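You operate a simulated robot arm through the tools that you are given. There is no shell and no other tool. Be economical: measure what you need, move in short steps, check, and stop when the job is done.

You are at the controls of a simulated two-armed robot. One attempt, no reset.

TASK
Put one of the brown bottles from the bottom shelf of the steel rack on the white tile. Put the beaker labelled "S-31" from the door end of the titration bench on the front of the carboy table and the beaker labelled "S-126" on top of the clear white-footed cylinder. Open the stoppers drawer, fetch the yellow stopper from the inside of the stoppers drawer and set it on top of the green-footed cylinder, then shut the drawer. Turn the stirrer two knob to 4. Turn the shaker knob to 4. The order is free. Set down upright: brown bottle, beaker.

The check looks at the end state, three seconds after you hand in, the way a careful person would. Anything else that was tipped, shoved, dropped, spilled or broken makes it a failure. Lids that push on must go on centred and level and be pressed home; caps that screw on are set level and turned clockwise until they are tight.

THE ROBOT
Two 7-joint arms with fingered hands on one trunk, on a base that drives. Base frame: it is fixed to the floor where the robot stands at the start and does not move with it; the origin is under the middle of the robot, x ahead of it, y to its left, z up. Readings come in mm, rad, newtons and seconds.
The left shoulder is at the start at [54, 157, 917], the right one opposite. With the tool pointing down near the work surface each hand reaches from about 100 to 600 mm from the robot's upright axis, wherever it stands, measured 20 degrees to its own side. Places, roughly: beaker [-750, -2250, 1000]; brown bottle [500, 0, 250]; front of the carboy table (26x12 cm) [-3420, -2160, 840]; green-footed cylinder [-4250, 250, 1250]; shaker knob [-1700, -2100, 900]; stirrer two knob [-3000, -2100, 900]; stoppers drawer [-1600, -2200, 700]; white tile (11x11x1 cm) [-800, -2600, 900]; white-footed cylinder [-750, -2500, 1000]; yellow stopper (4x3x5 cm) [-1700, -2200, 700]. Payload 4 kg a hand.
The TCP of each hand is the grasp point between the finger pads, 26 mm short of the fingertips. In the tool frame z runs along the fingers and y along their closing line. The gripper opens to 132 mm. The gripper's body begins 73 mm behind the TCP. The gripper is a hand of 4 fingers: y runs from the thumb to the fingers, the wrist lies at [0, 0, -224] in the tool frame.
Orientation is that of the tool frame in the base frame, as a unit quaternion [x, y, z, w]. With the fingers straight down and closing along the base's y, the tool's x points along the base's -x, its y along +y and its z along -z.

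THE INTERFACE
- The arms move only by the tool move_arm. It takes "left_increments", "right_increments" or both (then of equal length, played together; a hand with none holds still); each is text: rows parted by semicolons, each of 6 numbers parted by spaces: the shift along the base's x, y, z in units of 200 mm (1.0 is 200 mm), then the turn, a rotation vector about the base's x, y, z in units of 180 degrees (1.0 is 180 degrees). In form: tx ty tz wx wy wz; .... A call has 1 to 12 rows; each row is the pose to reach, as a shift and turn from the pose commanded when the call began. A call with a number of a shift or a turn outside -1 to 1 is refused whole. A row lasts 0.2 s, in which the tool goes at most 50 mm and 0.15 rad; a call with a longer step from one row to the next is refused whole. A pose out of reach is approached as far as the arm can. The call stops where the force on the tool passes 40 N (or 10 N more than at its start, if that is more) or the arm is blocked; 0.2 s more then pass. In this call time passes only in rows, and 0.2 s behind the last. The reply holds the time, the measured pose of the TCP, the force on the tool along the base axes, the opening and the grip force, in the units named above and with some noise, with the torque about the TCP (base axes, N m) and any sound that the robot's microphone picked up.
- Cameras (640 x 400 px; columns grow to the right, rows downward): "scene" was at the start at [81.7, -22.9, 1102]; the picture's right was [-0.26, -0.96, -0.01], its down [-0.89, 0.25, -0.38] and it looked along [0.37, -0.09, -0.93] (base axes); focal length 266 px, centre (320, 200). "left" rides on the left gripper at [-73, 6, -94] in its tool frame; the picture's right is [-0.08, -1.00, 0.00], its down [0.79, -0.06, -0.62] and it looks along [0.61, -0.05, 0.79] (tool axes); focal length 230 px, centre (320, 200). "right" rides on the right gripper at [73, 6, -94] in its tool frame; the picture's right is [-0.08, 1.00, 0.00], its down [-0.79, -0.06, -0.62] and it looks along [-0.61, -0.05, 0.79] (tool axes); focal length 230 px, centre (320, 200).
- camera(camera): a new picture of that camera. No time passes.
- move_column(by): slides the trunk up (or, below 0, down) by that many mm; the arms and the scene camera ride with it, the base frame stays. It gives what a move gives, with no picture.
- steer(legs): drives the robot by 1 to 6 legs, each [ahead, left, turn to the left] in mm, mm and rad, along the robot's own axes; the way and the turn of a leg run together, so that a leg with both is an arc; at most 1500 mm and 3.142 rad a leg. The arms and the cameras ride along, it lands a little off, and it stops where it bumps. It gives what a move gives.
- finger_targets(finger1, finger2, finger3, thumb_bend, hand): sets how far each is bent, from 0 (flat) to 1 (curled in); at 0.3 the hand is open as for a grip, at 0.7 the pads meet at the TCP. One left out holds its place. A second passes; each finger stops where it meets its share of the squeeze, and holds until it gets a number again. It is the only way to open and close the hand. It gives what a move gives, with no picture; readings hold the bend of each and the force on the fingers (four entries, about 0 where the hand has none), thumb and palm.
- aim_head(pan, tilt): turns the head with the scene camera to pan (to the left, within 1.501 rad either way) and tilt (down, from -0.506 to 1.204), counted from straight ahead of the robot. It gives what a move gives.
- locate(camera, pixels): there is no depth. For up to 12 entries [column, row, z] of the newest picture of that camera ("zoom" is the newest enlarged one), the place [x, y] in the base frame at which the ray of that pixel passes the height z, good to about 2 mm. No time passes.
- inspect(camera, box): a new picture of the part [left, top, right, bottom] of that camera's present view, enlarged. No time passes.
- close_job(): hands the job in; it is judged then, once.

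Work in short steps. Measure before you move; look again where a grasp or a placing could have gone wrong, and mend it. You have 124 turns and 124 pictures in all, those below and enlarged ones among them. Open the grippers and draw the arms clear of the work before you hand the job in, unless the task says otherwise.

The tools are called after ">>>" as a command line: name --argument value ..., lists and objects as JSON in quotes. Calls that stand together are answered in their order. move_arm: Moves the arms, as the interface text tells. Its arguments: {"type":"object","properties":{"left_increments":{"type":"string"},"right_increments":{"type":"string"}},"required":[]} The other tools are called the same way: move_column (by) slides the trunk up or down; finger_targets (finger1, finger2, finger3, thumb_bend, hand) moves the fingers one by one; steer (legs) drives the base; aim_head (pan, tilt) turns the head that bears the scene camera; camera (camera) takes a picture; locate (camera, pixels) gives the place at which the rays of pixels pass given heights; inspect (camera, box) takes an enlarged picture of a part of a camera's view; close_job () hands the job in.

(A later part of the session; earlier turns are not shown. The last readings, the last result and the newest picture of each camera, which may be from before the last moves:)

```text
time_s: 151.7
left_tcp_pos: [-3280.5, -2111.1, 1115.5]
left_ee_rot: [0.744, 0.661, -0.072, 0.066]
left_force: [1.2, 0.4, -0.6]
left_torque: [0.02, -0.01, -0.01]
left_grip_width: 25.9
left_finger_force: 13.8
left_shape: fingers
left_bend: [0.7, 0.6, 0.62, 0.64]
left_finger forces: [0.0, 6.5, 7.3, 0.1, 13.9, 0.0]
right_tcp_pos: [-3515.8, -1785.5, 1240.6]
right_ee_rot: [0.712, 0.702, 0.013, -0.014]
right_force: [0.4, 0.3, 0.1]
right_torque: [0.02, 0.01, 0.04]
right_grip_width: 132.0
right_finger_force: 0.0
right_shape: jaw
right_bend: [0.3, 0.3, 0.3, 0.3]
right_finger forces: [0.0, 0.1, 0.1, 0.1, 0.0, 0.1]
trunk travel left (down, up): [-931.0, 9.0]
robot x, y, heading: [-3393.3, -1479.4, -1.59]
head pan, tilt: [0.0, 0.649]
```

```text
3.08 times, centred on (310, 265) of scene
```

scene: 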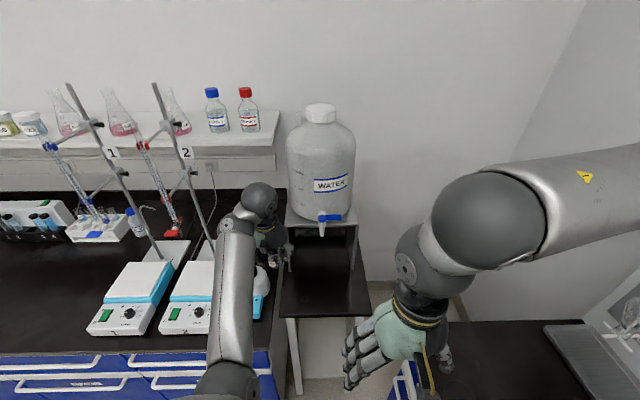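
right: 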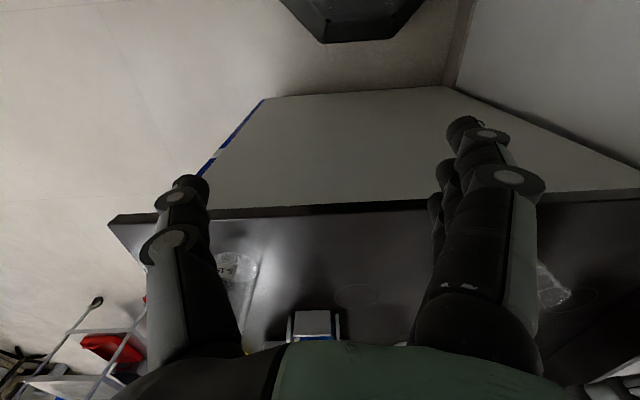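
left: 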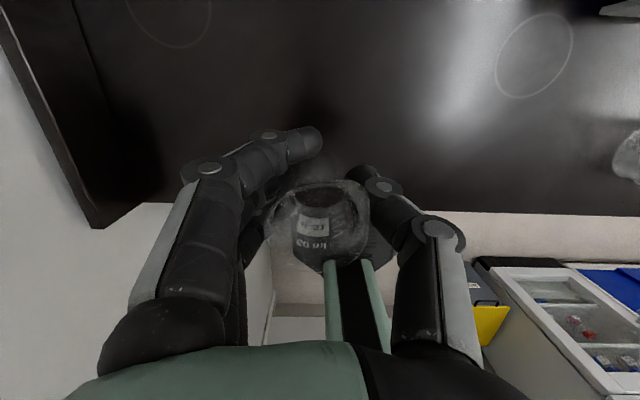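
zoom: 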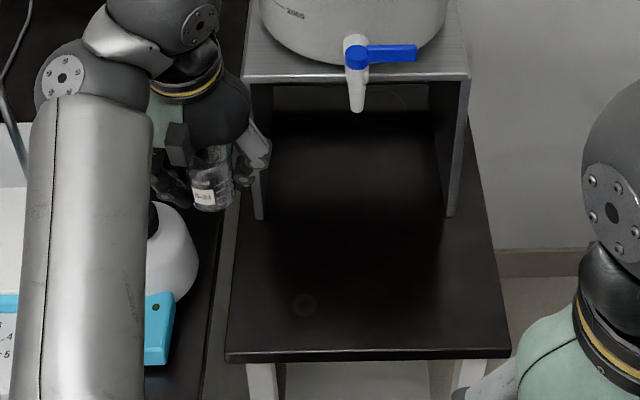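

I move over the strip's centre (-3420,-2160), then lower the trunk to TCP z≈900.

>>> steer --legs '[[52, -140, 0.015]]'

>>> move_column --by -212

>>> camera --camera "left"

>>> inspect --camera "scene" --box '[240, 180, 420, 330]'

```text
time_s: 152.6
left_tcp_pos: [-3309.7, -2123.2, 1116.3]
left_ee_rot: [0.745, 0.66, -0.071, 0.068]
left_force: [0.1, 0.5, 0.6]
left_torque: [0.02, -0.03, 0.01]
left_grip_width: 25.9
left_finger_force: 14.3
left_shape: fingers
left_bend: [0.7, 0.6, 0.62, 0.64]
left_finger forces: [0.0, 6.5, 7.3, 0.0, 13.8, 0.1]
right_tcp_pos: [-3543.4, -1797.0, 1241.3]
right_ee_rot: [0.712, 0.702, 0.012, -0.014]
right_force: [0.3, -0.5, 0.3]
right_torque: [-0.01, -0.01, 0.0]
right_grip_width: 131.7
right_finger_force: 0.0
right_shape: jaw
right_bend: [0.3, 0.3, 0.3, 0.3]
right_finger forces: [0.0, 0.0, 0.0, 0.0, 0.0, 0.1]
trunk travel left (down, up): [-931.0, 9.0]
robot x, y, heading: [-3418.1, -1488.6, -1.595]
head pan, tilt: [0.0, 0.649]
stopped in leg 1: the robot was blocked; the commanded pose is now the measured one
```

```text
time_s: 154.9
left_tcp_pos: [-3309.6, -2124.7, 904.4]
left_ee_rot: [0.745, 0.66, -0.07, 0.067]
left_force: [-0.5, 0.3, 0.2]
left_torque: [-0.04, 0.0, -0.01]
left_grip_width: 26.0
left_finger_force: 13.8
left_shape: fingers
left_bend: [0.7, 0.6, 0.62, 0.64]
left_finger forces: [0.0, 6.5, 7.2, 0.0, 13.8, 0.0]
right_tcp_pos: [-3545.5, -1798.8, 1028.5]
right_ee_rot: [0.713, 0.701, 0.013, -0.015]
right_force: [0.4, -0.4, -0.4]
right_torque: [0.01, 0.0, 0.01]
right_grip_width: 132.1
right_finger_force: 0.1
right_shape: jaw
right_bend: [0.3, 0.3, 0.3, 0.3]
right_finger forces: [0.0, 0.0, 0.0, 0.0, 0.0, 0.0]
trunk travel left (down, up): [-719.0, 221.0]
robot x, y, heading: [-3423.1, -1488.9, -1.59]
head pan, tilt: [0.0, 0.649]
```

```text
58 pictures are left
```

left: 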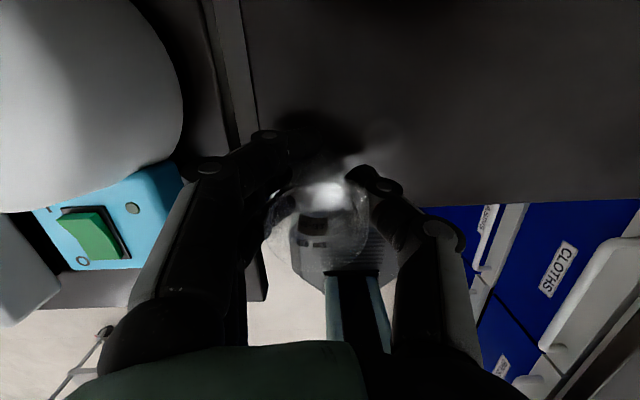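

```text
2.67 times, centred on (330, 255) of scene
```

zoom: 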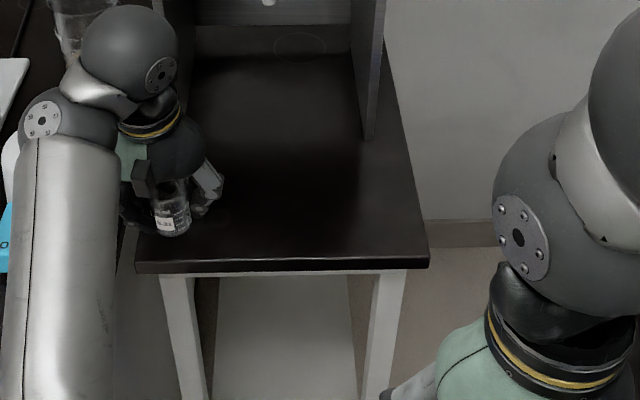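

The base is stopped by the counter on its right, so I shift the hand 90 mm toward -x and 25 mm in -y with the arm.

>>> move_arm --left_increments "-0.15 -0.04 0.05 0 0 0; -0.3 -0.08 0.05 0 0 0; -0.45 -0.13 0.05 0 0 0; -0.45 -0.13 0.05 0 0 0"

>>> inspect --camera "scene" --box '[240, 180, 420, 330]'

```text
time_s: 155.9
left_tcp_pos: [-3400.1, -2150.1, 915.1]
left_ee_rot: [0.745, 0.66, -0.071, 0.067]
left_force: [0.1, -0.2, -0.4]
left_torque: [0.0, 0.02, 0.03]
left_grip_width: 25.7
left_finger_force: 13.7
left_shape: fingers
left_bend: [0.7, 0.6, 0.62, 0.64]
left_finger forces: [0.0, 6.6, 7.1, 0.0, 13.6, 0.0]
right_tcp_pos: [-3546.0, -1797.3, 1029.0]
right_ee_rot: [0.712, 0.702, 0.013, -0.014]
right_force: [-1.0, 0.0, 0.3]
right_torque: [0.01, 0.0, -0.05]
right_grip_width: 132.0
right_finger_force: 0.0
right_shape: jaw
right_bend: [0.3, 0.3, 0.3, 0.3]
right_finger forces: [0.1, 0.0, 0.0, 0.0, 0.1, 0.0]
trunk travel left (down, up): [-719.0, 221.0]
robot x, y, heading: [-3420.6, -1494.0, -1.596]
head pan, tilt: [0.0, 0.649]
```

```text
2.67 times, centred on (330, 255) of scene
```

zoom: 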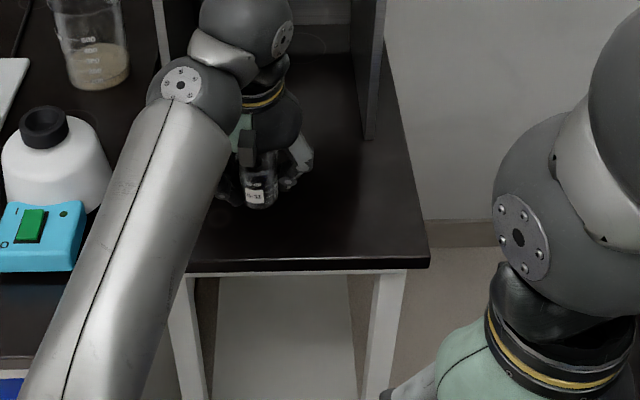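

Good spot. I lower with the trunk 25, then small arm steps until contact.

>>> move_column --by -25

>>> move_arm --left_increments "0 0 -0.01 0 0 0; 0 0 -0.02 0 0 0; 0 0 -0.03 0 0 0"

>>> inspect --camera "scene" --box '[290, 210, 370, 280]'

```text
time_s: 156.6
left_tcp_pos: [-3400.8, -2149.8, 889.1]
left_ee_rot: [0.744, 0.661, -0.071, 0.068]
left_force: [-0.6, 0.1, -0.6]
left_torque: [-0.01, -0.01, 0.02]
left_grip_width: 25.9
left_finger_force: 13.9
left_shape: fingers
left_bend: [0.7, 0.6, 0.62, 0.64]
left_finger forces: [0.1, 6.7, 7.1, 0.0, 13.7, 0.0]
right_tcp_pos: [-3544.4, -1797.3, 1004.8]
right_ee_rot: [0.713, 0.701, 0.013, -0.014]
right_force: [-0.1, 0.3, 0.2]
right_torque: [0.03, 0.0, -0.03]
right_grip_width: 131.6
right_finger_force: 0.0
right_shape: jaw
right_bend: [0.3, 0.3, 0.3, 0.3]
right_finger forces: [0.0, 0.0, 0.0, 0.1, 0.0, 0.1]
trunk travel left (down, up): [-694.0, 246.0]
robot x, y, heading: [-3425.9, -1491.8, -1.595]
head pan, tilt: [0.0, 0.649]
```

```text
time_s: 157.4
left_tcp_pos: [-3399.3, -2150.8, 885.5]
left_ee_rot: [0.745, 0.66, -0.073, 0.068]
left_force: [1.6, -4.5, 13.3]
left_torque: [0.04, -0.36, -0.13]
left_grip_width: 26.0
left_finger_force: 18.2
left_shape: fingers
left_bend: [0.7, 0.61, 0.64, 0.64]
left_finger forces: [0.0, 7.3, 15.0, 0.1, 14.5, 0.0]
right_tcp_pos: [-3544.6, -1796.8, 1004.2]
right_ee_rot: [0.713, 0.7, 0.014, -0.014]
right_force: [0.0, 0.7, 0.5]
right_torque: [0.01, 0.03, 0.01]
right_grip_width: 131.8
right_finger_force: 0.1
right_shape: jaw
right_bend: [0.3, 0.3, 0.3, 0.3]
right_finger forces: [0.0, 0.0, 0.0, 0.0, 0.1, 0.0]
trunk travel left (down, up): [-694.0, 246.0]
robot x, y, heading: [-3421.6, -1491.5, -1.596]
head pan, tilt: [0.0, 0.649]
```

```text
5.71 times, centred on (330, 245) of scene
```

zoom: 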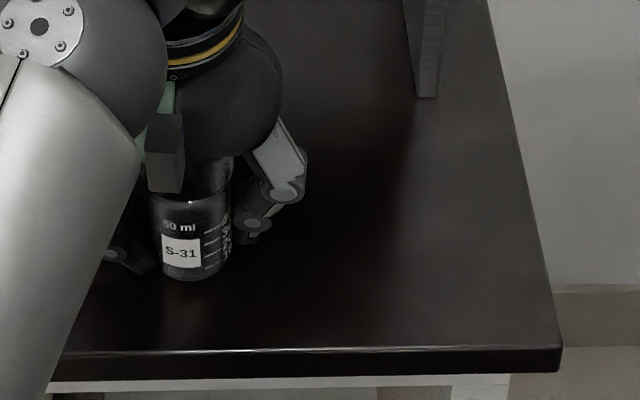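

Contact felt. I relieve 3 mm and open the hand, then check.

>>> move_arm --left_increments "0 0 0.01 0 0 0; 0 0 0.015 0 0 0"

>>> finger_targets --hand "left" --finger1 0.4 --finger2 0.4 --finger3 0.4 --thumb_bend 0.4

>>> move_column --by 150

>>> inspect --camera "scene" --box '[240, 210, 420, 360]'

```text
time_s: 158.0
left_tcp_pos: [-3401.3, -2148.9, 885.0]
left_ee_rot: [0.744, 0.661, -0.07, 0.067]
left_force: [-0.9, -1.0, 6.9]
left_torque: [0.02, -0.13, -0.04]
left_grip_width: 25.8
left_finger_force: 15.8
left_shape: fingers
left_bend: [0.7, 0.61, 0.64, 0.64]
left_finger forces: [0.0, 6.9, 10.2, 0.1, 14.7, 0.1]
right_tcp_pos: [-3545.5, -1797.6, 1004.2]
right_ee_rot: [0.713, 0.701, 0.012, -0.015]
right_force: [-1.3, 0.0, 0.3]
right_torque: [-0.02, 0.0, 0.0]
right_grip_width: 131.8
right_finger_force: 0.1
right_shape: jaw
right_bend: [0.3, 0.3, 0.3, 0.3]
right_finger forces: [0.0, 0.0, 0.1, 0.0, 0.1, 0.0]
trunk travel left (down, up): [-694.0, 246.0]
robot x, y, heading: [-3422.1, -1491.6, -1.594]
head pan, tilt: [0.0, 0.649]
```

```text
time_s: 159.0
left_tcp_pos: [-3399.2, -2151.4, 885.3]
left_ee_rot: [0.745, 0.66, -0.071, 0.068]
left_force: [0.2, 0.0, 0.9]
left_torque: [0.03, -0.03, 0.03]
left_grip_width: 103.1
left_finger_force: 0.5
left_shape: fingers
left_bend: [0.4, 0.4, 0.4, 0.4]
left_finger forces: [0.1, 0.1, 0.5, 0.0, 0.0, 0.1]
right_tcp_pos: [-3545.1, -1797.4, 1005.3]
right_ee_rot: [0.713, 0.701, 0.014, -0.014]
right_force: [-0.7, 0.9, 0.0]
right_torque: [0.0, 0.0, 0.01]
right_grip_width: 132.1
right_finger_force: 0.2
right_shape: jaw
right_bend: [0.3, 0.3, 0.3, 0.3]
right_finger forces: [0.0, 0.1, 0.1, 0.0, 0.0, 0.0]
trunk travel left (down, up): [-694.0, 246.0]
robot x, y, heading: [-3421.6, -1491.7, -1.593]
head pan, tilt: [0.0, 0.649]
```

```text
time_s: 160.0
left_tcp_pos: [-3397.2, -2144.1, 953.8]
left_ee_rot: [0.745, 0.663, -0.056, 0.058]
left_force: [0.8, 0.6, -1.2]
left_torque: [0.0, 0.09, -0.02]
left_grip_width: 103.3
left_finger_force: 0.1
left_shape: fingers
left_bend: [0.4, 0.4, 0.4, 0.4]
left_finger forces: [0.0, 0.0, 0.0, 0.0, 0.1, 0.0]
right_tcp_pos: [-3545.2, -1798.6, 1085.4]
right_ee_rot: [0.712, 0.702, 0.013, -0.015]
right_force: [-0.9, 0.2, 0.0]
right_torque: [-0.01, 0.0, -0.03]
right_grip_width: 131.9
right_finger_force: 0.1
right_shape: jaw
right_bend: [0.3, 0.3, 0.3, 0.3]
right_finger forces: [0.1, 0.1, 0.1, 0.1, 0.0, 0.0]
trunk travel left (down, up): [-774.0, 166.0]
robot x, y, heading: [-3422.2, -1494.9, -1.594]
head pan, tilt: [0.0, 0.649]
stopped: the force on the tool passed its limit at 57 N (the readings are from after the stop); the commanded pose is now the measured one
```

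```text
2.67 times, centred on (330, 285) of scene
```

zoom: 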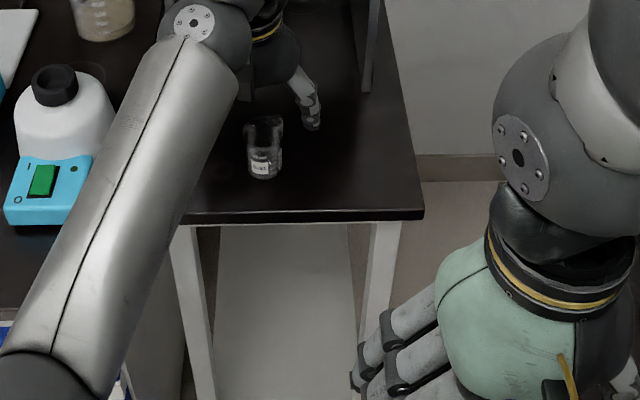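

Beaker S-31 stands, but something above (the stand shelf) met the hand. I look at the carboy before moving back.

>>> camera --camera "scene"

```text
53 pictures are left
```

scene: 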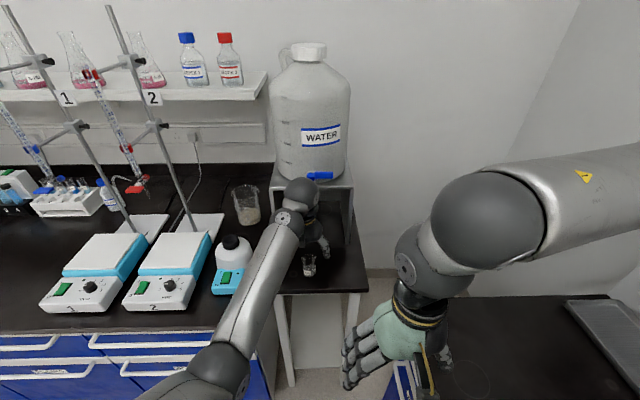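

Carboy looks unmoved. I dip 8 mm, then draw the hand back 150 mm over the beaker (tips at z≈920 clear the 900 rim).

>>> move_arm --left_increments "0 0.03 -0.03 0 0 0; 0 0.15 -0.03 0 0 0; 0 0.35 -0.02 0 0 0; 0 0.55 0 0 0 0; 0 0.7 0.05 0 0 0; 0 0.7 0.05 0 0 0"

>>> camera --camera "scene"

```text
time_s: 161.4
left_tcp_pos: [-3401.4, -2024.1, 935.6]
left_ee_rot: [0.746, 0.662, -0.057, 0.058]
left_force: [-0.3, 0.4, 0.8]
left_torque: [0.01, 0.04, 0.01]
left_grip_width: 103.6
left_finger_force: 0.1
left_shape: fingers
left_bend: [0.4, 0.4, 0.4, 0.4]
left_finger forces: [0.0, 0.0, 0.1, 0.1, 0.1, 0.0]
left hand out of reach, approached as far as the arm can: row 4, 5, 6
right_tcp_pos: [-3544.7, -1796.7, 1085.3]
right_ee_rot: [0.713, 0.701, 0.013, -0.013]
right_force: [-0.4, 0.5, -0.1]
right_torque: [-0.01, 0.0, 0.0]
right_grip_width: 131.9
right_finger_force: 0.0
right_shape: jaw
right_bend: [0.3, 0.3, 0.3, 0.3]
right_finger forces: [0.1, 0.1, 0.0, 0.1, 0.0, 0.0]
trunk travel left (down, up): [-774.0, 166.0]
robot x, y, heading: [-3421.6, -1489.0, -1.596]
head pan, tilt: [0.0, 0.649]
```

```text
52 pictures are left
```

scene: 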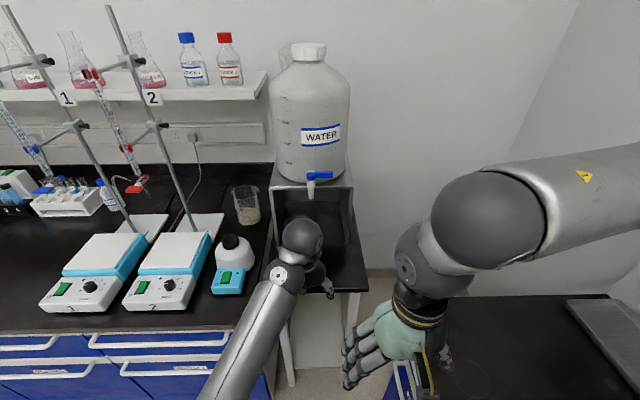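

S-31 is placed and all is intact. Next the stirrer two knob at (167,287): zoom.

>>> inspect --camera "scene" --box '[116, 250, 216, 320]'

```text
5.71 times, centred on (166, 285) of scene
```

zoom: 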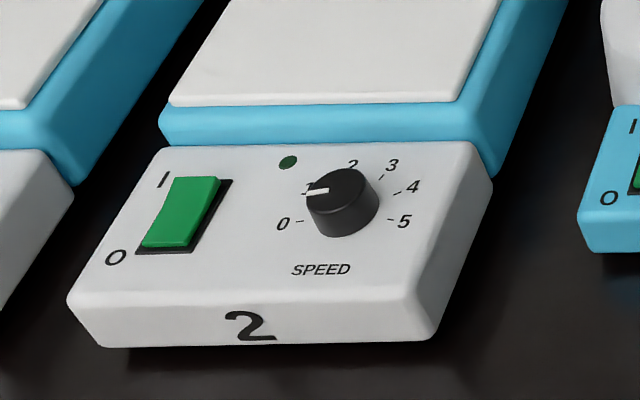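

Knob 2 points at 1 on a near-horizontal panel; marks step about 40°, so 1→4 is about 120° clockwise. I back off and stow the left hand left and up, to use the right hand.

>>> steer --legs '[[-200, 0, 0.02]]'

>>> move_arm --left_increments "0.15 0.05 0.15 0 0 0; 0.3 0.1 0.3 0 0 0; 0.45 0.15 0.45 0 0 0; 0.6 0.2 0.6 0 0 0; 0.75 0.3 0.75 0 0 0; 0.9 0.4 0.9 0 0 0; 1 0.5 1 0 0 0"

>>> camera --camera "scene"

```text
time_s: 163.0
left_tcp_pos: [-3387.5, -1823.9, 933.6]
left_ee_rot: [0.738, 0.67, -0.056, 0.059]
left_force: [-0.2, 0.3, 0.0]
left_torque: [0.03, 0.01, 0.01]
left_grip_width: 103.1
left_finger_force: 0.0
left_shape: fingers
left_bend: [0.4, 0.4, 0.4, 0.4]
left_finger forces: [0.0, 0.0, 0.0, 0.0, 0.1, 0.0]
right_tcp_pos: [-3536.4, -1599.1, 1084.8]
right_ee_rot: [0.704, 0.71, 0.013, -0.015]
right_force: [0.3, -0.7, -0.8]
right_torque: [0.03, -0.01, -0.02]
right_grip_width: 132.0
right_finger_force: 0.1
right_shape: jaw
right_bend: [0.3, 0.3, 0.3, 0.3]
right_finger forces: [0.0, 0.0, 0.0, 0.1, 0.0, 0.0]
trunk travel left (down, up): [-774.0, 166.0]
robot x, y, heading: [-3418.0, -1286.4, -1.565]
head pan, tilt: [0.0, 0.649]
```

```text
time_s: 164.6
left_tcp_pos: [-3316.5, -1808.3, 920.9]
left_ee_rot: [0.738, 0.67, -0.057, 0.06]
left_force: [0.3, -0.5, -0.4]
left_torque: [-0.01, -0.01, 0.0]
left_grip_width: 103.6
left_finger_force: 0.0
left_shape: fingers
left_bend: [0.4, 0.4, 0.4, 0.4]
left_finger forces: [0.0, 0.0, 0.1, 0.0, 0.0, 0.0]
left hand out of reach, approached as far as the arm can: row 1, 2, 3, 4, 5, 6, 7
right_tcp_pos: [-3536.1, -1598.6, 1084.9]
right_ee_rot: [0.705, 0.709, 0.013, -0.014]
right_force: [-0.9, 0.5, -0.1]
right_torque: [0.01, -0.01, -0.01]
right_grip_width: 131.9
right_finger_force: 0.1
right_shape: jaw
right_bend: [0.3, 0.3, 0.3, 0.3]
right_finger forces: [0.0, 0.0, 0.1, 0.0, 0.1, 0.0]
trunk travel left (down, up): [-774.0, 166.0]
robot x, y, heading: [-3418.9, -1290.4, -1.569]
head pan, tilt: [0.0, 0.649]
```

```text
50 pictures are left
```

scene: 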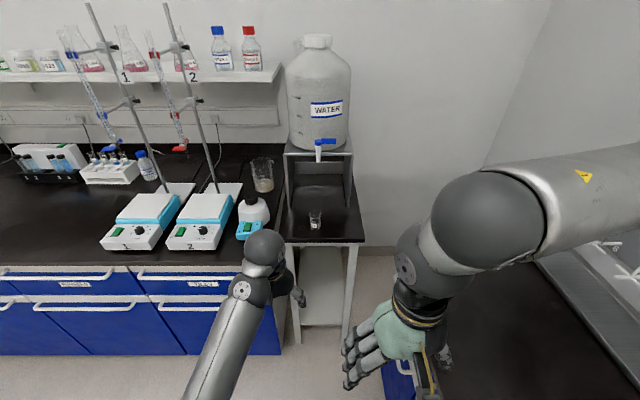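

The left arm resists in the hand-down pose. I pitch the hand up toward forward while raising it, back to a configuration it liked.

>>> move_arm --left_increments "0 0.1 0.1 -0.045 0 0; 0 0.2 0.2 -0.09 0 0; 0 0.2 0.3 -0.135 0 0; 0 0.2 0.4 -0.18 0 0; 0 0.2 0.5 -0.225 0 0; 0 0.2 0.6 -0.27 0 0; 0 0.2 0.7 -0.315 0 0; 0 0.2 0.8 -0.36 0 0; 0 0.2 0.9 -0.405 0 0; 0 0.2 1 -0.45 0 0"

>>> camera --camera "scene"

```text
time_s: 167.0
left_tcp_pos: [-3426.5, -1724.4, 1057.8]
left_ee_rot: [0.655, 0.579, -0.388, 0.292]
left_force: [-0.3, -1.2, -1.1]
left_torque: [0.04, 0.0, -0.01]
left_grip_width: 103.5
left_finger_force: 0.0
left_shape: fingers
left_bend: [0.4, 0.4, 0.4, 0.4]
left_finger forces: [0.0, 0.0, 0.1, 0.0, 0.0, 0.0]
left hand out of reach, approached as far as the arm can: row 6, 7, 8, 9, 10
right_tcp_pos: [-3535.4, -1597.2, 1085.9]
right_ee_rot: [0.705, 0.709, 0.012, -0.014]
right_force: [-0.2, 0.2, -0.5]
right_torque: [0.0, 0.03, -0.01]
right_grip_width: 132.1
right_finger_force: 0.1
right_shape: jaw
right_bend: [0.3, 0.3, 0.3, 0.3]
right_finger forces: [0.0, 0.1, 0.0, 0.0, 0.0, 0.0]
trunk travel left (down, up): [-774.0, 166.0]
robot x, y, heading: [-3418.6, -1286.2, -1.57]
head pan, tilt: [0.0, 0.649]
stopped in row 10 (left hand): the arm was blocked; the commanded pose is now the measured one
```

```text
49 pictures are left
```

scene: 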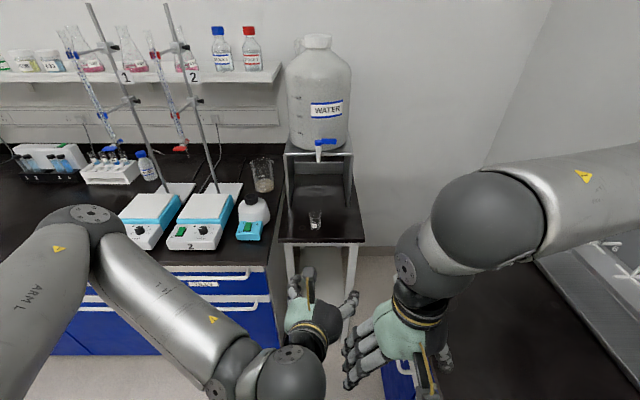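

The left arm flipped into its natural elbow-up branch. I move it left, and turn it back to pointing down, mirrored to the right arm.

>>> move_arm --left_increments "0.1 0 0 0 0 0; 0.2 0.05 0 0.04 -0.006 0.0045; 0.3 0.1 0 0.08 -0.011 0.009; 0.4 0.15 0 0.12 -0.017 0.0135; 0.5 0.2 0 0.16 -0.0225 0.018; 0.6 0.2 0 0.2 -0.028 0.0225; 0.7 0.2 0 0.24 -0.034 0.027; 0.8 0.2 0 0.28 -0.039 0.0315; 0.8 0.2 0 0.3197 -0.045 0.0357; 0.8 0.2 0.1 0.3197 -0.045 0.0357"

>>> steer --legs '[[0, 525, 0]]'

>>> aim_head --pan -0.1 --tilt 0.8

>>> camera --camera "scene"

```text
time_s: 169.2
left_tcp_pos: [-3238.8, -1590.8, 854.1]
left_ee_rot: [0.707, 0.707, 0.002, 0.001]
left_force: [-0.3, 0.3, -0.7]
left_torque: [-0.02, -0.08, 0.02]
left_grip_width: 103.8
left_finger_force: 0.1
left_shape: fingers
left_bend: [0.4, 0.4, 0.4, 0.4]
left_finger forces: [0.0, 0.0, 0.1, 0.1, 0.1, 0.0]
left hand out of reach, approached as far as the arm can: row 2, 3, 4, 5, 6, 7, 8, 9, 10
right_tcp_pos: [-3536.5, -1595.8, 1085.7]
right_ee_rot: [0.705, 0.709, 0.013, -0.013]
right_force: [-0.1, 0.6, -0.5]
right_torque: [-0.01, -0.01, 0.01]
right_grip_width: 131.4
right_finger_force: 0.1
right_shape: jaw
right_bend: [0.3, 0.3, 0.3, 0.3]
right_finger forces: [0.0, 0.1, 0.0, 0.0, 0.0, 0.1]
trunk travel left (down, up): [-774.0, 166.0]
robot x, y, heading: [-3421.4, -1288.1, -1.574]
head pan, tilt: [0.0, 0.649]
```

```text
time_s: 172.2
left_tcp_pos: [-2715.3, -1592.3, 854.0]
left_ee_rot: [0.707, 0.708, 0.002, 0.0]
left_force: [-0.3, 0.3, -0.2]
left_torque: [0.01, 0.0, 0.02]
left_grip_width: 103.7
left_finger_force: 0.1
left_shape: fingers
left_bend: [0.4, 0.4, 0.4, 0.4]
left_finger forces: [0.0, 0.0, 0.0, 0.1, 0.0, 0.0]
right_tcp_pos: [-3013.8, -1597.9, 1085.0]
right_ee_rot: [0.705, 0.709, 0.013, -0.015]
right_force: [-0.8, -0.6, 0.5]
right_torque: [-0.01, -0.03, -0.02]
right_grip_width: 132.0
right_finger_force: 0.0
right_shape: jaw
right_bend: [0.3, 0.3, 0.3, 0.3]
right_finger forces: [0.1, 0.0, 0.1, 0.0, 0.1, 0.0]
trunk travel left (down, up): [-774.0, 166.0]
robot x, y, heading: [-2897.0, -1289.4, -1.566]
head pan, tilt: [0.0, 0.649]
```

```text
time_s: 172.9
left_tcp_pos: [-2714.5, -1592.5, 852.9]
left_ee_rot: [0.707, 0.707, 0.0, 0.0]
left_force: [-0.2, -0.1, -0.1]
left_torque: [0.02, 0.0, -0.01]
left_grip_width: 104.0
left_finger_force: 0.1
left_shape: fingers
left_bend: [0.4, 0.4, 0.4, 0.4]
left_finger forces: [0.0, 0.0, 0.0, 0.0, 0.0, 0.1]
right_tcp_pos: [-3012.6, -1597.8, 1084.8]
right_ee_rot: [0.705, 0.709, 0.013, -0.014]
right_force: [0.1, -0.1, -0.3]
right_torque: [0.0, 0.01, 0.03]
right_grip_width: 131.8
right_finger_force: 0.1
right_shape: jaw
right_bend: [0.3, 0.3, 0.3, 0.3]
right_finger forces: [0.0, 0.0, 0.0, 0.0, 0.0, 0.1]
trunk travel left (down, up): [-774.0, 166.0]
robot x, y, heading: [-2894.7, -1291.2, -1.567]
head pan, tilt: [-0.099, 0.799]
```

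```text
48 pictures are left
```

scene: 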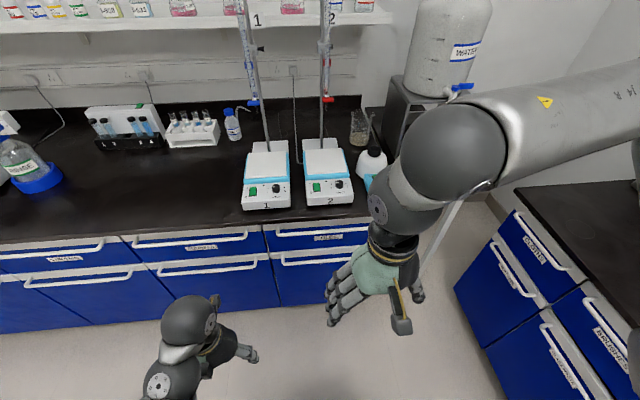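

Both arms are in good postures. I zoom on stirrer two's knob near (338,187) and locate it.

>>> inspect --camera "scene" --box '[296, 160, 376, 215]'

>>> locate --camera "scene" --pixels '[[338, 186, 880], [338, 186, 900], [338, 186, 920], [330, 205, 845], [330, 205, 870], [330, 217, 845]]'

```text
7.27 times, centred on (336, 188) of scene
```

zoom: 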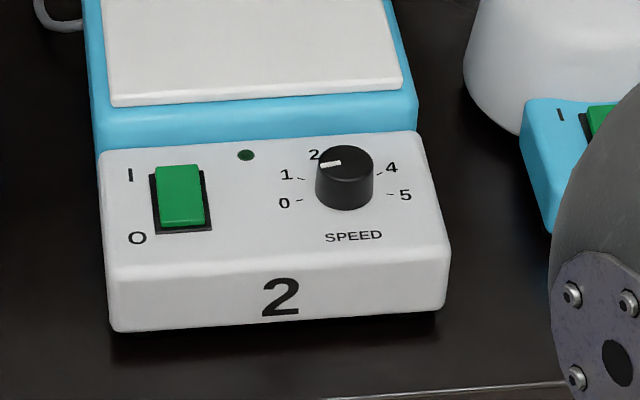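

```text
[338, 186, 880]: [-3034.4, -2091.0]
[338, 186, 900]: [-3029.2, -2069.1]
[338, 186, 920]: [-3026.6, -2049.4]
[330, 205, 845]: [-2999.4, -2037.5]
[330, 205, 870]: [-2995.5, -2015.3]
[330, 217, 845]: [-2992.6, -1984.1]
```

Knob ≈ (-3037,-2084), base z≈885, about 26 mm wide and 21 mm tall. I curl fingers 1 and 3 away, set a pinch, drive in 300 and position the right hand above with +30° yaw.

>>> finger_targets --hand "right" --finger1 1.0 --finger2 0.5 --finger3 1.0 --thumb_bend 0.5

>>> steer --legs '[[295, -20, 0]]'

>>> move_arm --right_increments "0 -0.15 0 0 0 0.03; 0 -0.3 -0.1 0 0 0.06; 0 -0.45 -0.2 0 0 0.09; 0 -0.6 -0.3 0 0 0.12; 0 -0.75 -0.4 0 0 0.15; 0 -0.9 -0.5 0 0 0.1667; 0 -0.9 -0.6 0 0 0.1667"

>>> camera --camera "scene"

>>> camera --camera "right"

```text
time_s: 173.9
left_tcp_pos: [-2715.7, -1593.1, 853.6]
left_ee_rot: [0.707, 0.707, 0.001, 0.0]
left_force: [-0.6, 0.1, 0.6]
left_torque: [-0.04, 0.03, -0.03]
left_grip_width: 103.8
left_finger_force: 0.1
left_shape: fingers
left_bend: [0.4, 0.4, 0.4, 0.4]
left_finger forces: [0.0, 0.1, 0.1, 0.0, 0.1, 0.1]
right_tcp_pos: [-3013.3, -1598.2, 1085.1]
right_ee_rot: [0.705, 0.709, 0.013, -0.014]
right_force: [0.3, 0.0, 0.3]
right_torque: [0.04, 0.0, 0.01]
right_grip_width: 47.6
right_finger_force: 0.0
right_shape: fingers
right_bend: [1.0, 0.5, 1.0, 0.5]
right_finger forces: [0.0, 0.0, 0.0, 0.0, 0.0, 0.0]
trunk travel left (down, up): [-774.0, 166.0]
robot x, y, heading: [-2894.1, -1287.6, -1.57]
head pan, tilt: [-0.099, 0.799]
```

```text
time_s: 176.0
left_tcp_pos: [-2733.9, -1885.0, 853.9]
left_ee_rot: [0.705, 0.709, 0.001, 0.0]
left_force: [-1.1, -0.3, -0.6]
left_torque: [0.01, 0.0, 0.0]
left_grip_width: 103.9
left_finger_force: 0.1
left_shape: fingers
left_bend: [0.4, 0.4, 0.4, 0.4]
left_finger forces: [0.1, 0.0, 0.0, 0.0, 0.0, 0.0]
right_tcp_pos: [-3030.4, -1891.3, 1084.1]
right_ee_rot: [0.703, 0.711, 0.012, -0.014]
right_force: [0.7, 0.3, 0.3]
right_torque: [-0.01, -0.02, -0.04]
right_grip_width: 47.6
right_finger_force: 0.0
right_shape: fingers
right_bend: [1.0, 0.5, 1.0, 0.5]
right_finger forces: [0.0, 0.1, 0.0, 0.1, 0.0, 0.0]
trunk travel left (down, up): [-774.0, 166.0]
robot x, y, heading: [-2913.6, -1583.0, -1.564]
head pan, tilt: [-0.099, 0.799]
```

```text
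time_s: 177.6
left_tcp_pos: [-2734.1, -1886.5, 854.1]
left_ee_rot: [0.706, 0.708, 0.001, -0.001]
left_force: [0.3, 0.2, -0.2]
left_torque: [0.0, -0.01, -0.01]
left_grip_width: 103.9
left_finger_force: 0.1
left_shape: fingers
left_bend: [0.4, 0.4, 0.4, 0.4]
left_finger forces: [0.0, 0.0, 0.0, 0.0, 0.0, 0.0]
right_tcp_pos: [-3032.9, -2071.6, 963.8]
right_ee_rot: [0.495, 0.869, 0.01, -0.017]
right_force: [-0.4, -0.4, -0.8]
right_torque: [-0.03, -0.01, 0.0]
right_grip_width: 47.7
right_finger_force: 0.0
right_shape: fingers
right_bend: [1.0, 0.5, 1.0, 0.5]
right_finger forces: [0.0, 0.1, 0.0, 0.2, 0.0, 0.0]
trunk travel left (down, up): [-774.0, 166.0]
robot x, y, heading: [-2913.5, -1581.3, -1.563]
head pan, tilt: [-0.099, 0.799]
```

```text
46 pictures are left
```

scene: 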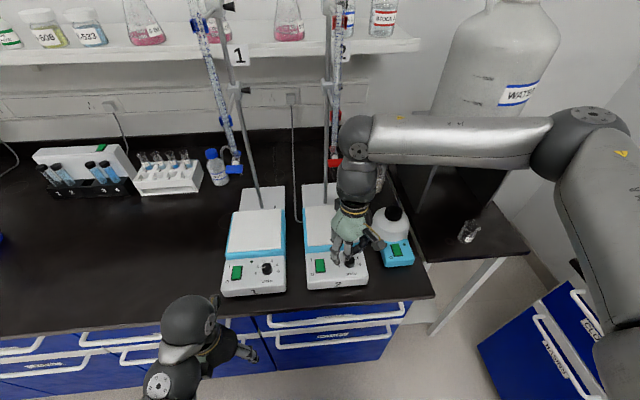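

```text
45 pictures are left
```

right: 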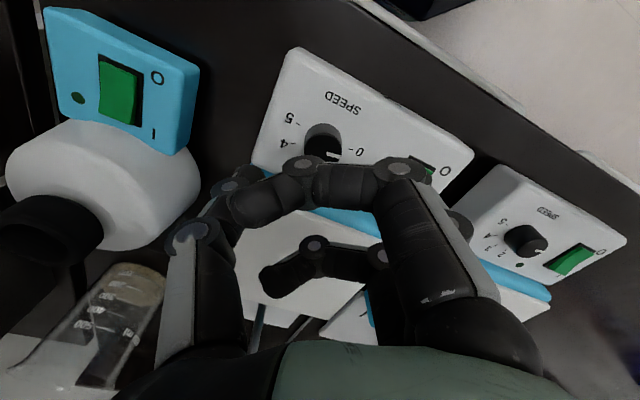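

I locate the knob from the right camera.

>>> locate --camera "right" --pixels '[[323, 140, 906], [323, 135, 895], [323, 140, 885], [527, 241, 900]]'

>>> inspect --camera "right" --box '[220, 90, 460, 240]'

```text
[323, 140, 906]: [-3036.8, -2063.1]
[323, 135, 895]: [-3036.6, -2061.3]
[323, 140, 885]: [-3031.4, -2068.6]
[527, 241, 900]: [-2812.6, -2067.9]
```

```text
2.67 times, centred on (340, 165) of right
```

zoom: 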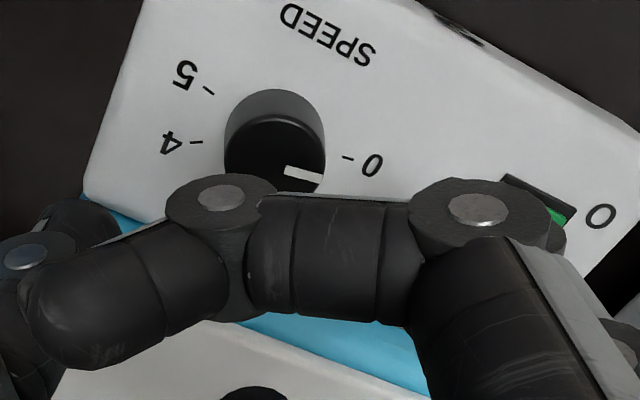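

Combining both views: knob ≈ (-3035,-2065), panel z≈902. I centre and descend to TCP z≈936, then look.

>>> move_arm --right_increments "-0.01 0.03 -0.05 0 0 0; -0.01 0.03 -0.1 0 0 0; -0.01 0.03 -0.14 0 0 0; -0.01 0.03 -0.14 0 0 0"

>>> inspect --camera "scene" --box '[300, 190, 420, 300]'

>>> camera --camera "right"

```text
time_s: 178.6
left_tcp_pos: [-2733.5, -1885.6, 855.0]
left_ee_rot: [0.706, 0.709, 0.001, 0.0]
left_force: [0.0, 0.1, -0.4]
left_torque: [0.01, -0.02, -0.01]
left_grip_width: 104.2
left_finger_force: 0.1
left_shape: fingers
left_bend: [0.4, 0.4, 0.4, 0.4]
left_finger forces: [0.0, 0.0, 0.1, 0.1, 0.0, 0.0]
right_tcp_pos: [-3034.9, -2065.8, 936.8]
right_ee_rot: [0.495, 0.868, 0.008, -0.017]
right_force: [0.0, 0.3, -0.6]
right_torque: [-0.02, 0.03, 0.0]
right_grip_width: 48.0
right_finger_force: 0.1
right_shape: fingers
right_bend: [1.0, 0.5, 1.0, 0.5]
right_finger forces: [0.1, 0.1, 0.1, 0.0, 0.0, 0.1]
trunk travel left (down, up): [-774.0, 166.0]
robot x, y, heading: [-2912.7, -1583.0, -1.569]
head pan, tilt: [-0.099, 0.799]
```

```text
3.64 times, centred on (360, 245) of scene
```

zoom: 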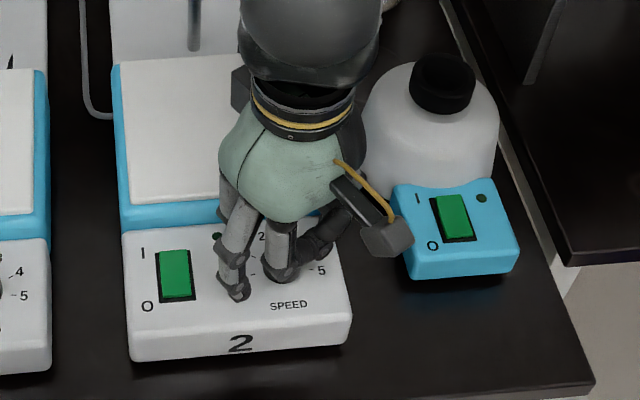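

```text
42 pictures are left
```

right: 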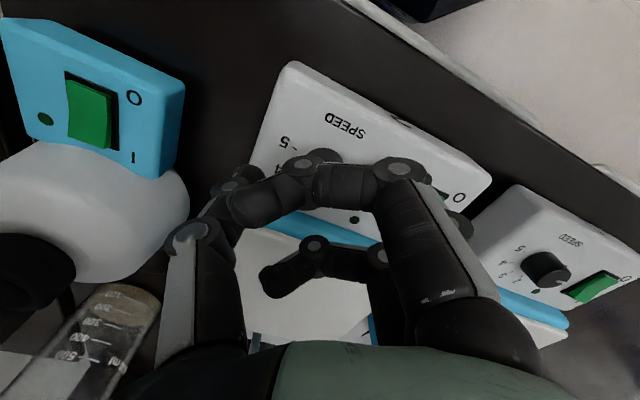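

No contact yet. I descend 5 mm more and pinch with finger 2 and thumb.

>>> move_arm --right_increments "0 0 -0.012 0 0 0; 0 0 -0.025 0 0 0; 0 0 -0.025 0 0 0"

>>> finger_targets --hand "right" --finger2 0.7 --thumb_bend 0.7

```text
time_s: 179.4
left_tcp_pos: [-2734.3, -1886.1, 853.6]
left_ee_rot: [0.706, 0.708, 0.002, 0.0]
left_force: [-0.5, -0.2, 0.3]
left_torque: [-0.02, -0.01, -0.01]
left_grip_width: 103.8
left_finger_force: 0.1
left_shape: fingers
left_bend: [0.4, 0.4, 0.4, 0.4]
left_finger forces: [0.0, 0.1, 0.0, 0.1, 0.0, 0.1]
right_tcp_pos: [-3033.5, -2065.3, 932.8]
right_ee_rot: [0.496, 0.868, 0.008, -0.017]
right_force: [0.2, 1.0, 9.1]
right_torque: [-0.02, -0.01, 0.03]
right_grip_width: 47.4
right_finger_force: 5.0
right_shape: fingers
right_bend: [1.0, 0.5, 1.0, 0.5]
right_finger forces: [0.0, 4.7, 0.0, 0.0, 4.4, 0.0]
trunk travel left (down, up): [-774.0, 166.0]
robot x, y, heading: [-2915.4, -1581.6, -1.567]
head pan, tilt: [-0.099, 0.799]
```

```text
time_s: 180.4
left_tcp_pos: [-2732.9, -1885.9, 854.4]
left_ee_rot: [0.706, 0.708, 0.001, 0.0]
left_force: [-0.6, 0.3, -0.9]
left_torque: [-0.01, 0.0, 0.01]
left_grip_width: 103.8
left_finger_force: 0.1
left_shape: fingers
left_bend: [0.4, 0.4, 0.4, 0.4]
left_finger forces: [0.0, 0.1, 0.0, 0.0, 0.0, 0.0]
right_tcp_pos: [-3033.3, -2065.5, 931.9]
right_ee_rot: [0.495, 0.869, 0.009, -0.017]
right_force: [-2.6, 1.9, -2.7]
right_torque: [0.08, 0.02, -0.01]
right_grip_width: 40.3
right_finger_force: 6.7
right_shape: fingers
right_bend: [1.0, 0.63, 1.0, 0.66]
right_finger forces: [0.0, 6.2, 0.0, 0.0, 7.4, 0.0]
trunk travel left (down, up): [-774.0, 166.0]
robot x, y, heading: [-2913.4, -1584.1, -1.566]
head pan, tilt: [-0.099, 0.799]
```

Contact with both digits (6–7 N). I rotate -60° clockwise.

>>> move_arm --right_increments "0 0 0 0 0 -0.045; 0 0 0 0 0 -0.09; 0 0 0 0 0 -0.135; 0 0 0 0 0 -0.18; 0 0 0 0 0 -0.225; 0 0 0 0 0 -0.27; 0 0 0 0 0 -0.315; 0 0 0 0 0 -0.333; 0 0 0 0 0 -0.333"

>>> inspect --camera "right" --box '[200, 60, 440, 210]'

```text
time_s: 182.4
left_tcp_pos: [-2733.9, -1886.2, 853.7]
left_ee_rot: [0.706, 0.708, 0.002, 0.0]
left_force: [-0.8, 0.8, -0.4]
left_torque: [-0.01, 0.01, -0.01]
left_grip_width: 103.7
left_finger_force: 0.1
left_shape: fingers
left_bend: [0.4, 0.4, 0.4, 0.4]
left_finger forces: [0.1, 0.0, 0.0, 0.0, 0.0, 0.0]
right_tcp_pos: [-3033.7, -2064.8, 931.7]
right_ee_rot: [0.863, 0.505, 0.016, -0.01]
right_force: [-0.9, 4.4, -4.9]
right_torque: [0.07, -0.03, 0.03]
right_grip_width: 40.7
right_finger_force: 5.9
right_shape: fingers
right_bend: [1.0, 0.63, 1.0, 0.66]
right_finger forces: [0.0, 5.0, 0.0, 0.0, 7.7, 0.1]
trunk travel left (down, up): [-774.0, 166.0]
robot x, y, heading: [-2916.4, -1585.3, -1.562]
head pan, tilt: [-0.099, 0.799]
```

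```text
2.67 times, centred on (320, 135) of right
```

zoom: 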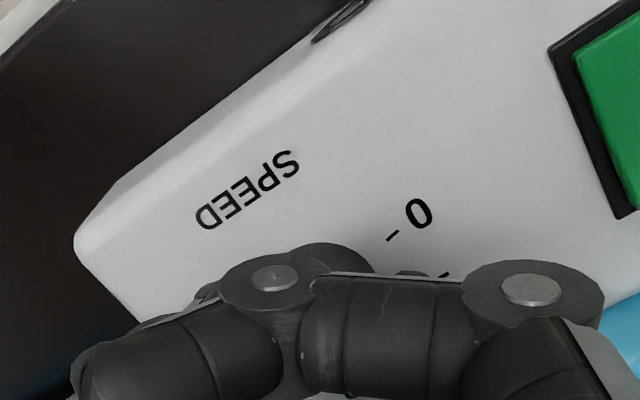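

I open the pinch, lift 50 mm, turn back to +30° yaw, and inspect the pointer.

>>> finger_targets --hand "right" --finger2 0.5 --thumb_bend 0.5

>>> move_arm --right_increments "0 0 0.1 0 0 0; 0 0 0.25 0 0 0.045; 0 0 0.25 0 0 0.09; 0 0.1 0.25 0 0 0.135; 0 0.2 0.25 0 0 0.18; 0 0.3 0.25 0 0 0.225; 0 0.4 0.25 0 0 0.27; 0 0.5 0.25 0 0 0.315; 0 0.5 0.25 0 0 0.333"

>>> inspect --camera "scene" --box '[300, 190, 420, 300]'

>>> inspect --camera "right" --box '[200, 100, 480, 300]'

```text
time_s: 183.4
left_tcp_pos: [-2733.7, -1885.5, 852.6]
left_ee_rot: [0.706, 0.708, 0.001, 0.0]
left_force: [-0.6, 0.4, 0.0]
left_torque: [0.03, 0.0, -0.01]
left_grip_width: 104.0
left_finger_force: 0.1
left_shape: fingers
left_bend: [0.4, 0.4, 0.4, 0.4]
left_finger forces: [0.0, 0.0, 0.0, 0.1, 0.0, 0.1]
right_tcp_pos: [-3032.3, -2066.4, 933.3]
right_ee_rot: [0.863, 0.505, 0.015, -0.009]
right_force: [-1.4, -2.4, 9.0]
right_torque: [-0.05, 0.15, 0.04]
right_grip_width: 47.5
right_finger_force: 4.4
right_shape: fingers
right_bend: [1.0, 0.5, 1.0, 0.5]
right_finger forces: [0.1, 3.4, 0.0, 0.1, 5.7, 0.0]
trunk travel left (down, up): [-774.0, 166.0]
robot x, y, heading: [-2919.5, -1582.6, -1.564]
head pan, tilt: [-0.099, 0.799]
```

```text
time_s: 185.4
left_tcp_pos: [-2733.5, -1886.4, 854.4]
left_ee_rot: [0.706, 0.708, 0.002, 0.0]
left_force: [0.1, -0.3, -0.8]
left_torque: [0.02, -0.04, 0.02]
left_grip_width: 103.8
left_finger_force: 0.1
left_shape: fingers
left_bend: [0.4, 0.4, 0.4, 0.4]
left_finger forces: [0.0, 0.0, 0.0, 0.0, 0.0, 0.0]
right_tcp_pos: [-3034.6, -1964.7, 981.3]
right_ee_rot: [0.494, 0.869, 0.009, -0.017]
right_force: [-0.2, 0.4, -0.2]
right_torque: [0.02, 0.01, -0.01]
right_grip_width: 47.4
right_finger_force: 0.1
right_shape: fingers
right_bend: [1.0, 0.5, 1.0, 0.5]
right_finger forces: [0.0, 0.0, 0.0, 0.0, 0.0, 0.0]
trunk travel left (down, up): [-774.0, 166.0]
robot x, y, heading: [-2916.9, -1580.2, -1.562]
head pan, tilt: [-0.099, 0.799]
```

```text
3.64 times, centred on (360, 245) of scene
```

zoom: 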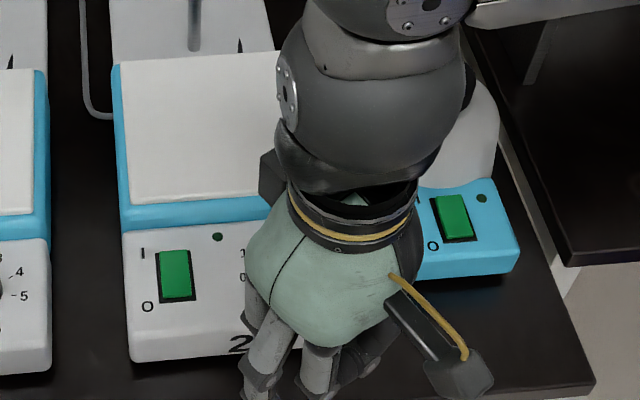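

```text
2.00 times, centred on (340, 200) of right
```

zoom: 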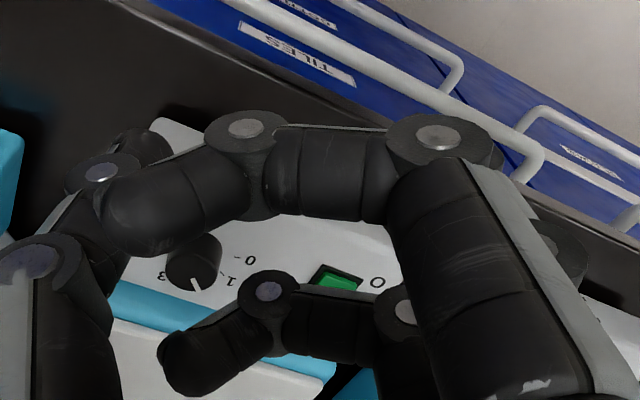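

The pointer moved to about 2.5 as expected. I go back down and do the second 60° stroke.

>>> move_arm --right_increments "0 -0.2 0 0 0 0; 0 -0.4 0 0 0 0; 0 -0.5 0 0 0 0; 0 -0.505 -0.12 0 0 0; 0 -0.505 -0.22 0 0 0; 0 -0.505 -0.24 0 0 0; 0 -0.505 -0.24 0 0 0"

>>> finger_targets --hand "right" --finger2 0.7 --thumb_bend 0.7

>>> move_arm --right_increments "0 0 0 0 0 -0.045; 0 0 0 0 0 -0.09; 0 0 0 0 0 -0.135; 0 0 0 0 0 -0.18; 0 0 0 0 0 -0.225; 0 0 0 0 0 -0.27; 0 0 0 0 0 -0.315; 0 0 0 0 0 -0.333; 0 0 0 0 0 -0.333"

>>> finger_targets --hand "right" --finger2 0.5 --thumb_bend 0.5

>>> move_arm --right_increments "0 0 0.1 0 0 0; 0 0 0.25 0 0 0; 0 0.2 0.35 0 0 0.03; 0 0.4 0.4 0 0 0.06; 0 0.6 0.5 0 0 0.09; 0 0.8 0.5 0 0 0.12; 0 0.9 0.5 0 0 0.1667; 0 0.9 0.5 0 0 0.1667"

>>> inspect --camera "scene" --box '[300, 210, 400, 290]'

```text
time_s: 187.0
left_tcp_pos: [-2734.3, -1886.1, 853.3]
left_ee_rot: [0.706, 0.708, 0.002, -0.001]
left_force: [0.2, 0.2, -0.5]
left_torque: [0.02, 0.01, 0.0]
left_grip_width: 104.1
left_finger_force: 0.0
left_shape: fingers
left_bend: [0.4, 0.4, 0.4, 0.4]
left_finger forces: [0.1, 0.0, 0.1, 0.1, 0.0, 0.0]
right_tcp_pos: [-3032.9, -2067.8, 933.8]
right_ee_rot: [0.495, 0.868, 0.008, -0.017]
right_force: [-0.2, -0.5, 0.8]
right_torque: [0.01, 0.01, 0.03]
right_grip_width: 47.3
right_finger_force: 0.1
right_shape: fingers
right_bend: [1.0, 0.5, 1.0, 0.5]
right_finger forces: [0.0, 0.0, 0.0, 0.0, 0.1, 0.0]
trunk travel left (down, up): [-774.0, 166.0]
robot x, y, heading: [-2915.5, -1583.3, -1.566]
head pan, tilt: [-0.099, 0.799]
```

```text
time_s: 188.0
left_tcp_pos: [-2734.3, -1886.1, 855.2]
left_ee_rot: [0.706, 0.708, 0.002, -0.001]
left_force: [0.6, 0.0, -0.6]
left_torque: [0.03, 0.01, 0.0]
left_grip_width: 104.1
left_finger_force: 0.1
left_shape: fingers
left_bend: [0.4, 0.4, 0.4, 0.4]
left_finger forces: [0.1, 0.1, 0.1, 0.0, 0.0, 0.1]
right_tcp_pos: [-3033.1, -2067.6, 935.0]
right_ee_rot: [0.496, 0.868, 0.009, -0.017]
right_force: [-1.1, -0.2, -2.2]
right_torque: [0.04, 0.01, -0.01]
right_grip_width: 40.4
right_finger_force: 6.8
right_shape: fingers
right_bend: [1.0, 0.63, 1.0, 0.66]
right_finger forces: [0.0, 6.3, 0.0, 0.0, 7.2, 0.1]
trunk travel left (down, up): [-774.0, 166.0]
robot x, y, heading: [-2916.5, -1582.7, -1.569]
head pan, tilt: [-0.099, 0.799]
```

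```text
time_s: 190.0
left_tcp_pos: [-2733.7, -1885.2, 854.1]
left_ee_rot: [0.706, 0.708, 0.001, 0.0]
left_force: [-0.4, -0.4, -0.5]
left_torque: [-0.06, 0.02, 0.02]
left_grip_width: 104.0
left_finger_force: 0.0
left_shape: fingers
left_bend: [0.4, 0.4, 0.4, 0.4]
left_finger forces: [0.0, 0.0, 0.0, 0.1, 0.0, 0.0]
right_tcp_pos: [-3034.5, -2067.6, 933.1]
right_ee_rot: [0.864, 0.504, 0.016, -0.011]
right_force: [-4.2, -0.6, 1.8]
right_torque: [0.02, 0.11, 0.0]
right_grip_width: 40.2
right_finger_force: 7.8
right_shape: fingers
right_bend: [1.0, 0.64, 1.0, 0.66]
right_finger forces: [0.1, 5.3, 0.0, 0.1, 9.6, 0.1]
trunk travel left (down, up): [-774.0, 166.0]
robot x, y, heading: [-2913.7, -1583.9, -1.567]
head pan, tilt: [-0.099, 0.799]
```

```text
time_s: 191.0
left_tcp_pos: [-2733.4, -1885.6, 854.5]
left_ee_rot: [0.706, 0.708, 0.002, -0.001]
left_force: [-0.7, -0.3, 0.6]
left_torque: [-0.01, 0.01, -0.04]
left_grip_width: 103.9
left_finger_force: 0.0
left_shape: fingers
left_bend: [0.4, 0.4, 0.4, 0.4]
left_finger forces: [0.0, 0.0, 0.0, 0.0, 0.1, 0.0]
right_tcp_pos: [-3032.7, -2066.5, 933.2]
right_ee_rot: [0.863, 0.506, 0.016, -0.01]
right_force: [-0.3, 0.3, 1.3]
right_torque: [-0.03, -0.02, 0.01]
right_grip_width: 47.4
right_finger_force: 0.1
right_shape: fingers
right_bend: [1.0, 0.5, 1.0, 0.5]
right_finger forces: [0.0, 0.1, 0.1, 0.0, 0.0, 0.0]
trunk travel left (down, up): [-774.0, 166.0]
robot x, y, heading: [-2912.1, -1584.5, -1.562]
head pan, tilt: [-0.099, 0.799]
```

```text
time_s: 192.8
left_tcp_pos: [-2733.9, -1884.6, 853.1]
left_ee_rot: [0.706, 0.708, 0.002, 0.0]
left_force: [-0.5, -0.8, 0.6]
left_torque: [0.03, 0.02, -0.03]
left_grip_width: 104.2
left_finger_force: 0.0
left_shape: fingers
left_bend: [0.4, 0.4, 0.4, 0.4]
left_finger forces: [0.0, 0.1, 0.0, 0.1, 0.0, 0.0]
right_tcp_pos: [-3025.1, -1886.9, 1036.0]
right_ee_rot: [0.703, 0.711, 0.013, -0.013]
right_force: [0.0, 0.9, -0.1]
right_torque: [-0.01, -0.01, 0.02]
right_grip_width: 47.6
right_finger_force: 0.1
right_shape: fingers
right_bend: [1.0, 0.5, 1.0, 0.5]
right_finger forces: [0.0, 0.0, 0.1, 0.1, 0.0, 0.0]
right hand out of reach, approached as far as the arm can: row 7, 8
trunk travel left (down, up): [-774.0, 166.0]
robot x, y, heading: [-2917.4, -1583.3, -1.57]
head pan, tilt: [-0.099, 0.799]
```

```text
5.00 times, centred on (350, 250) of scene
```

zoom: 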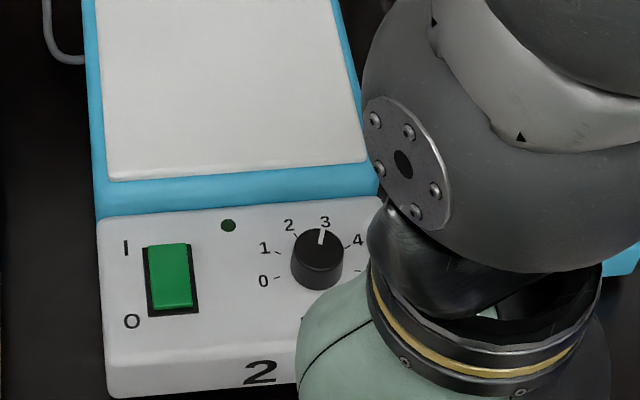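

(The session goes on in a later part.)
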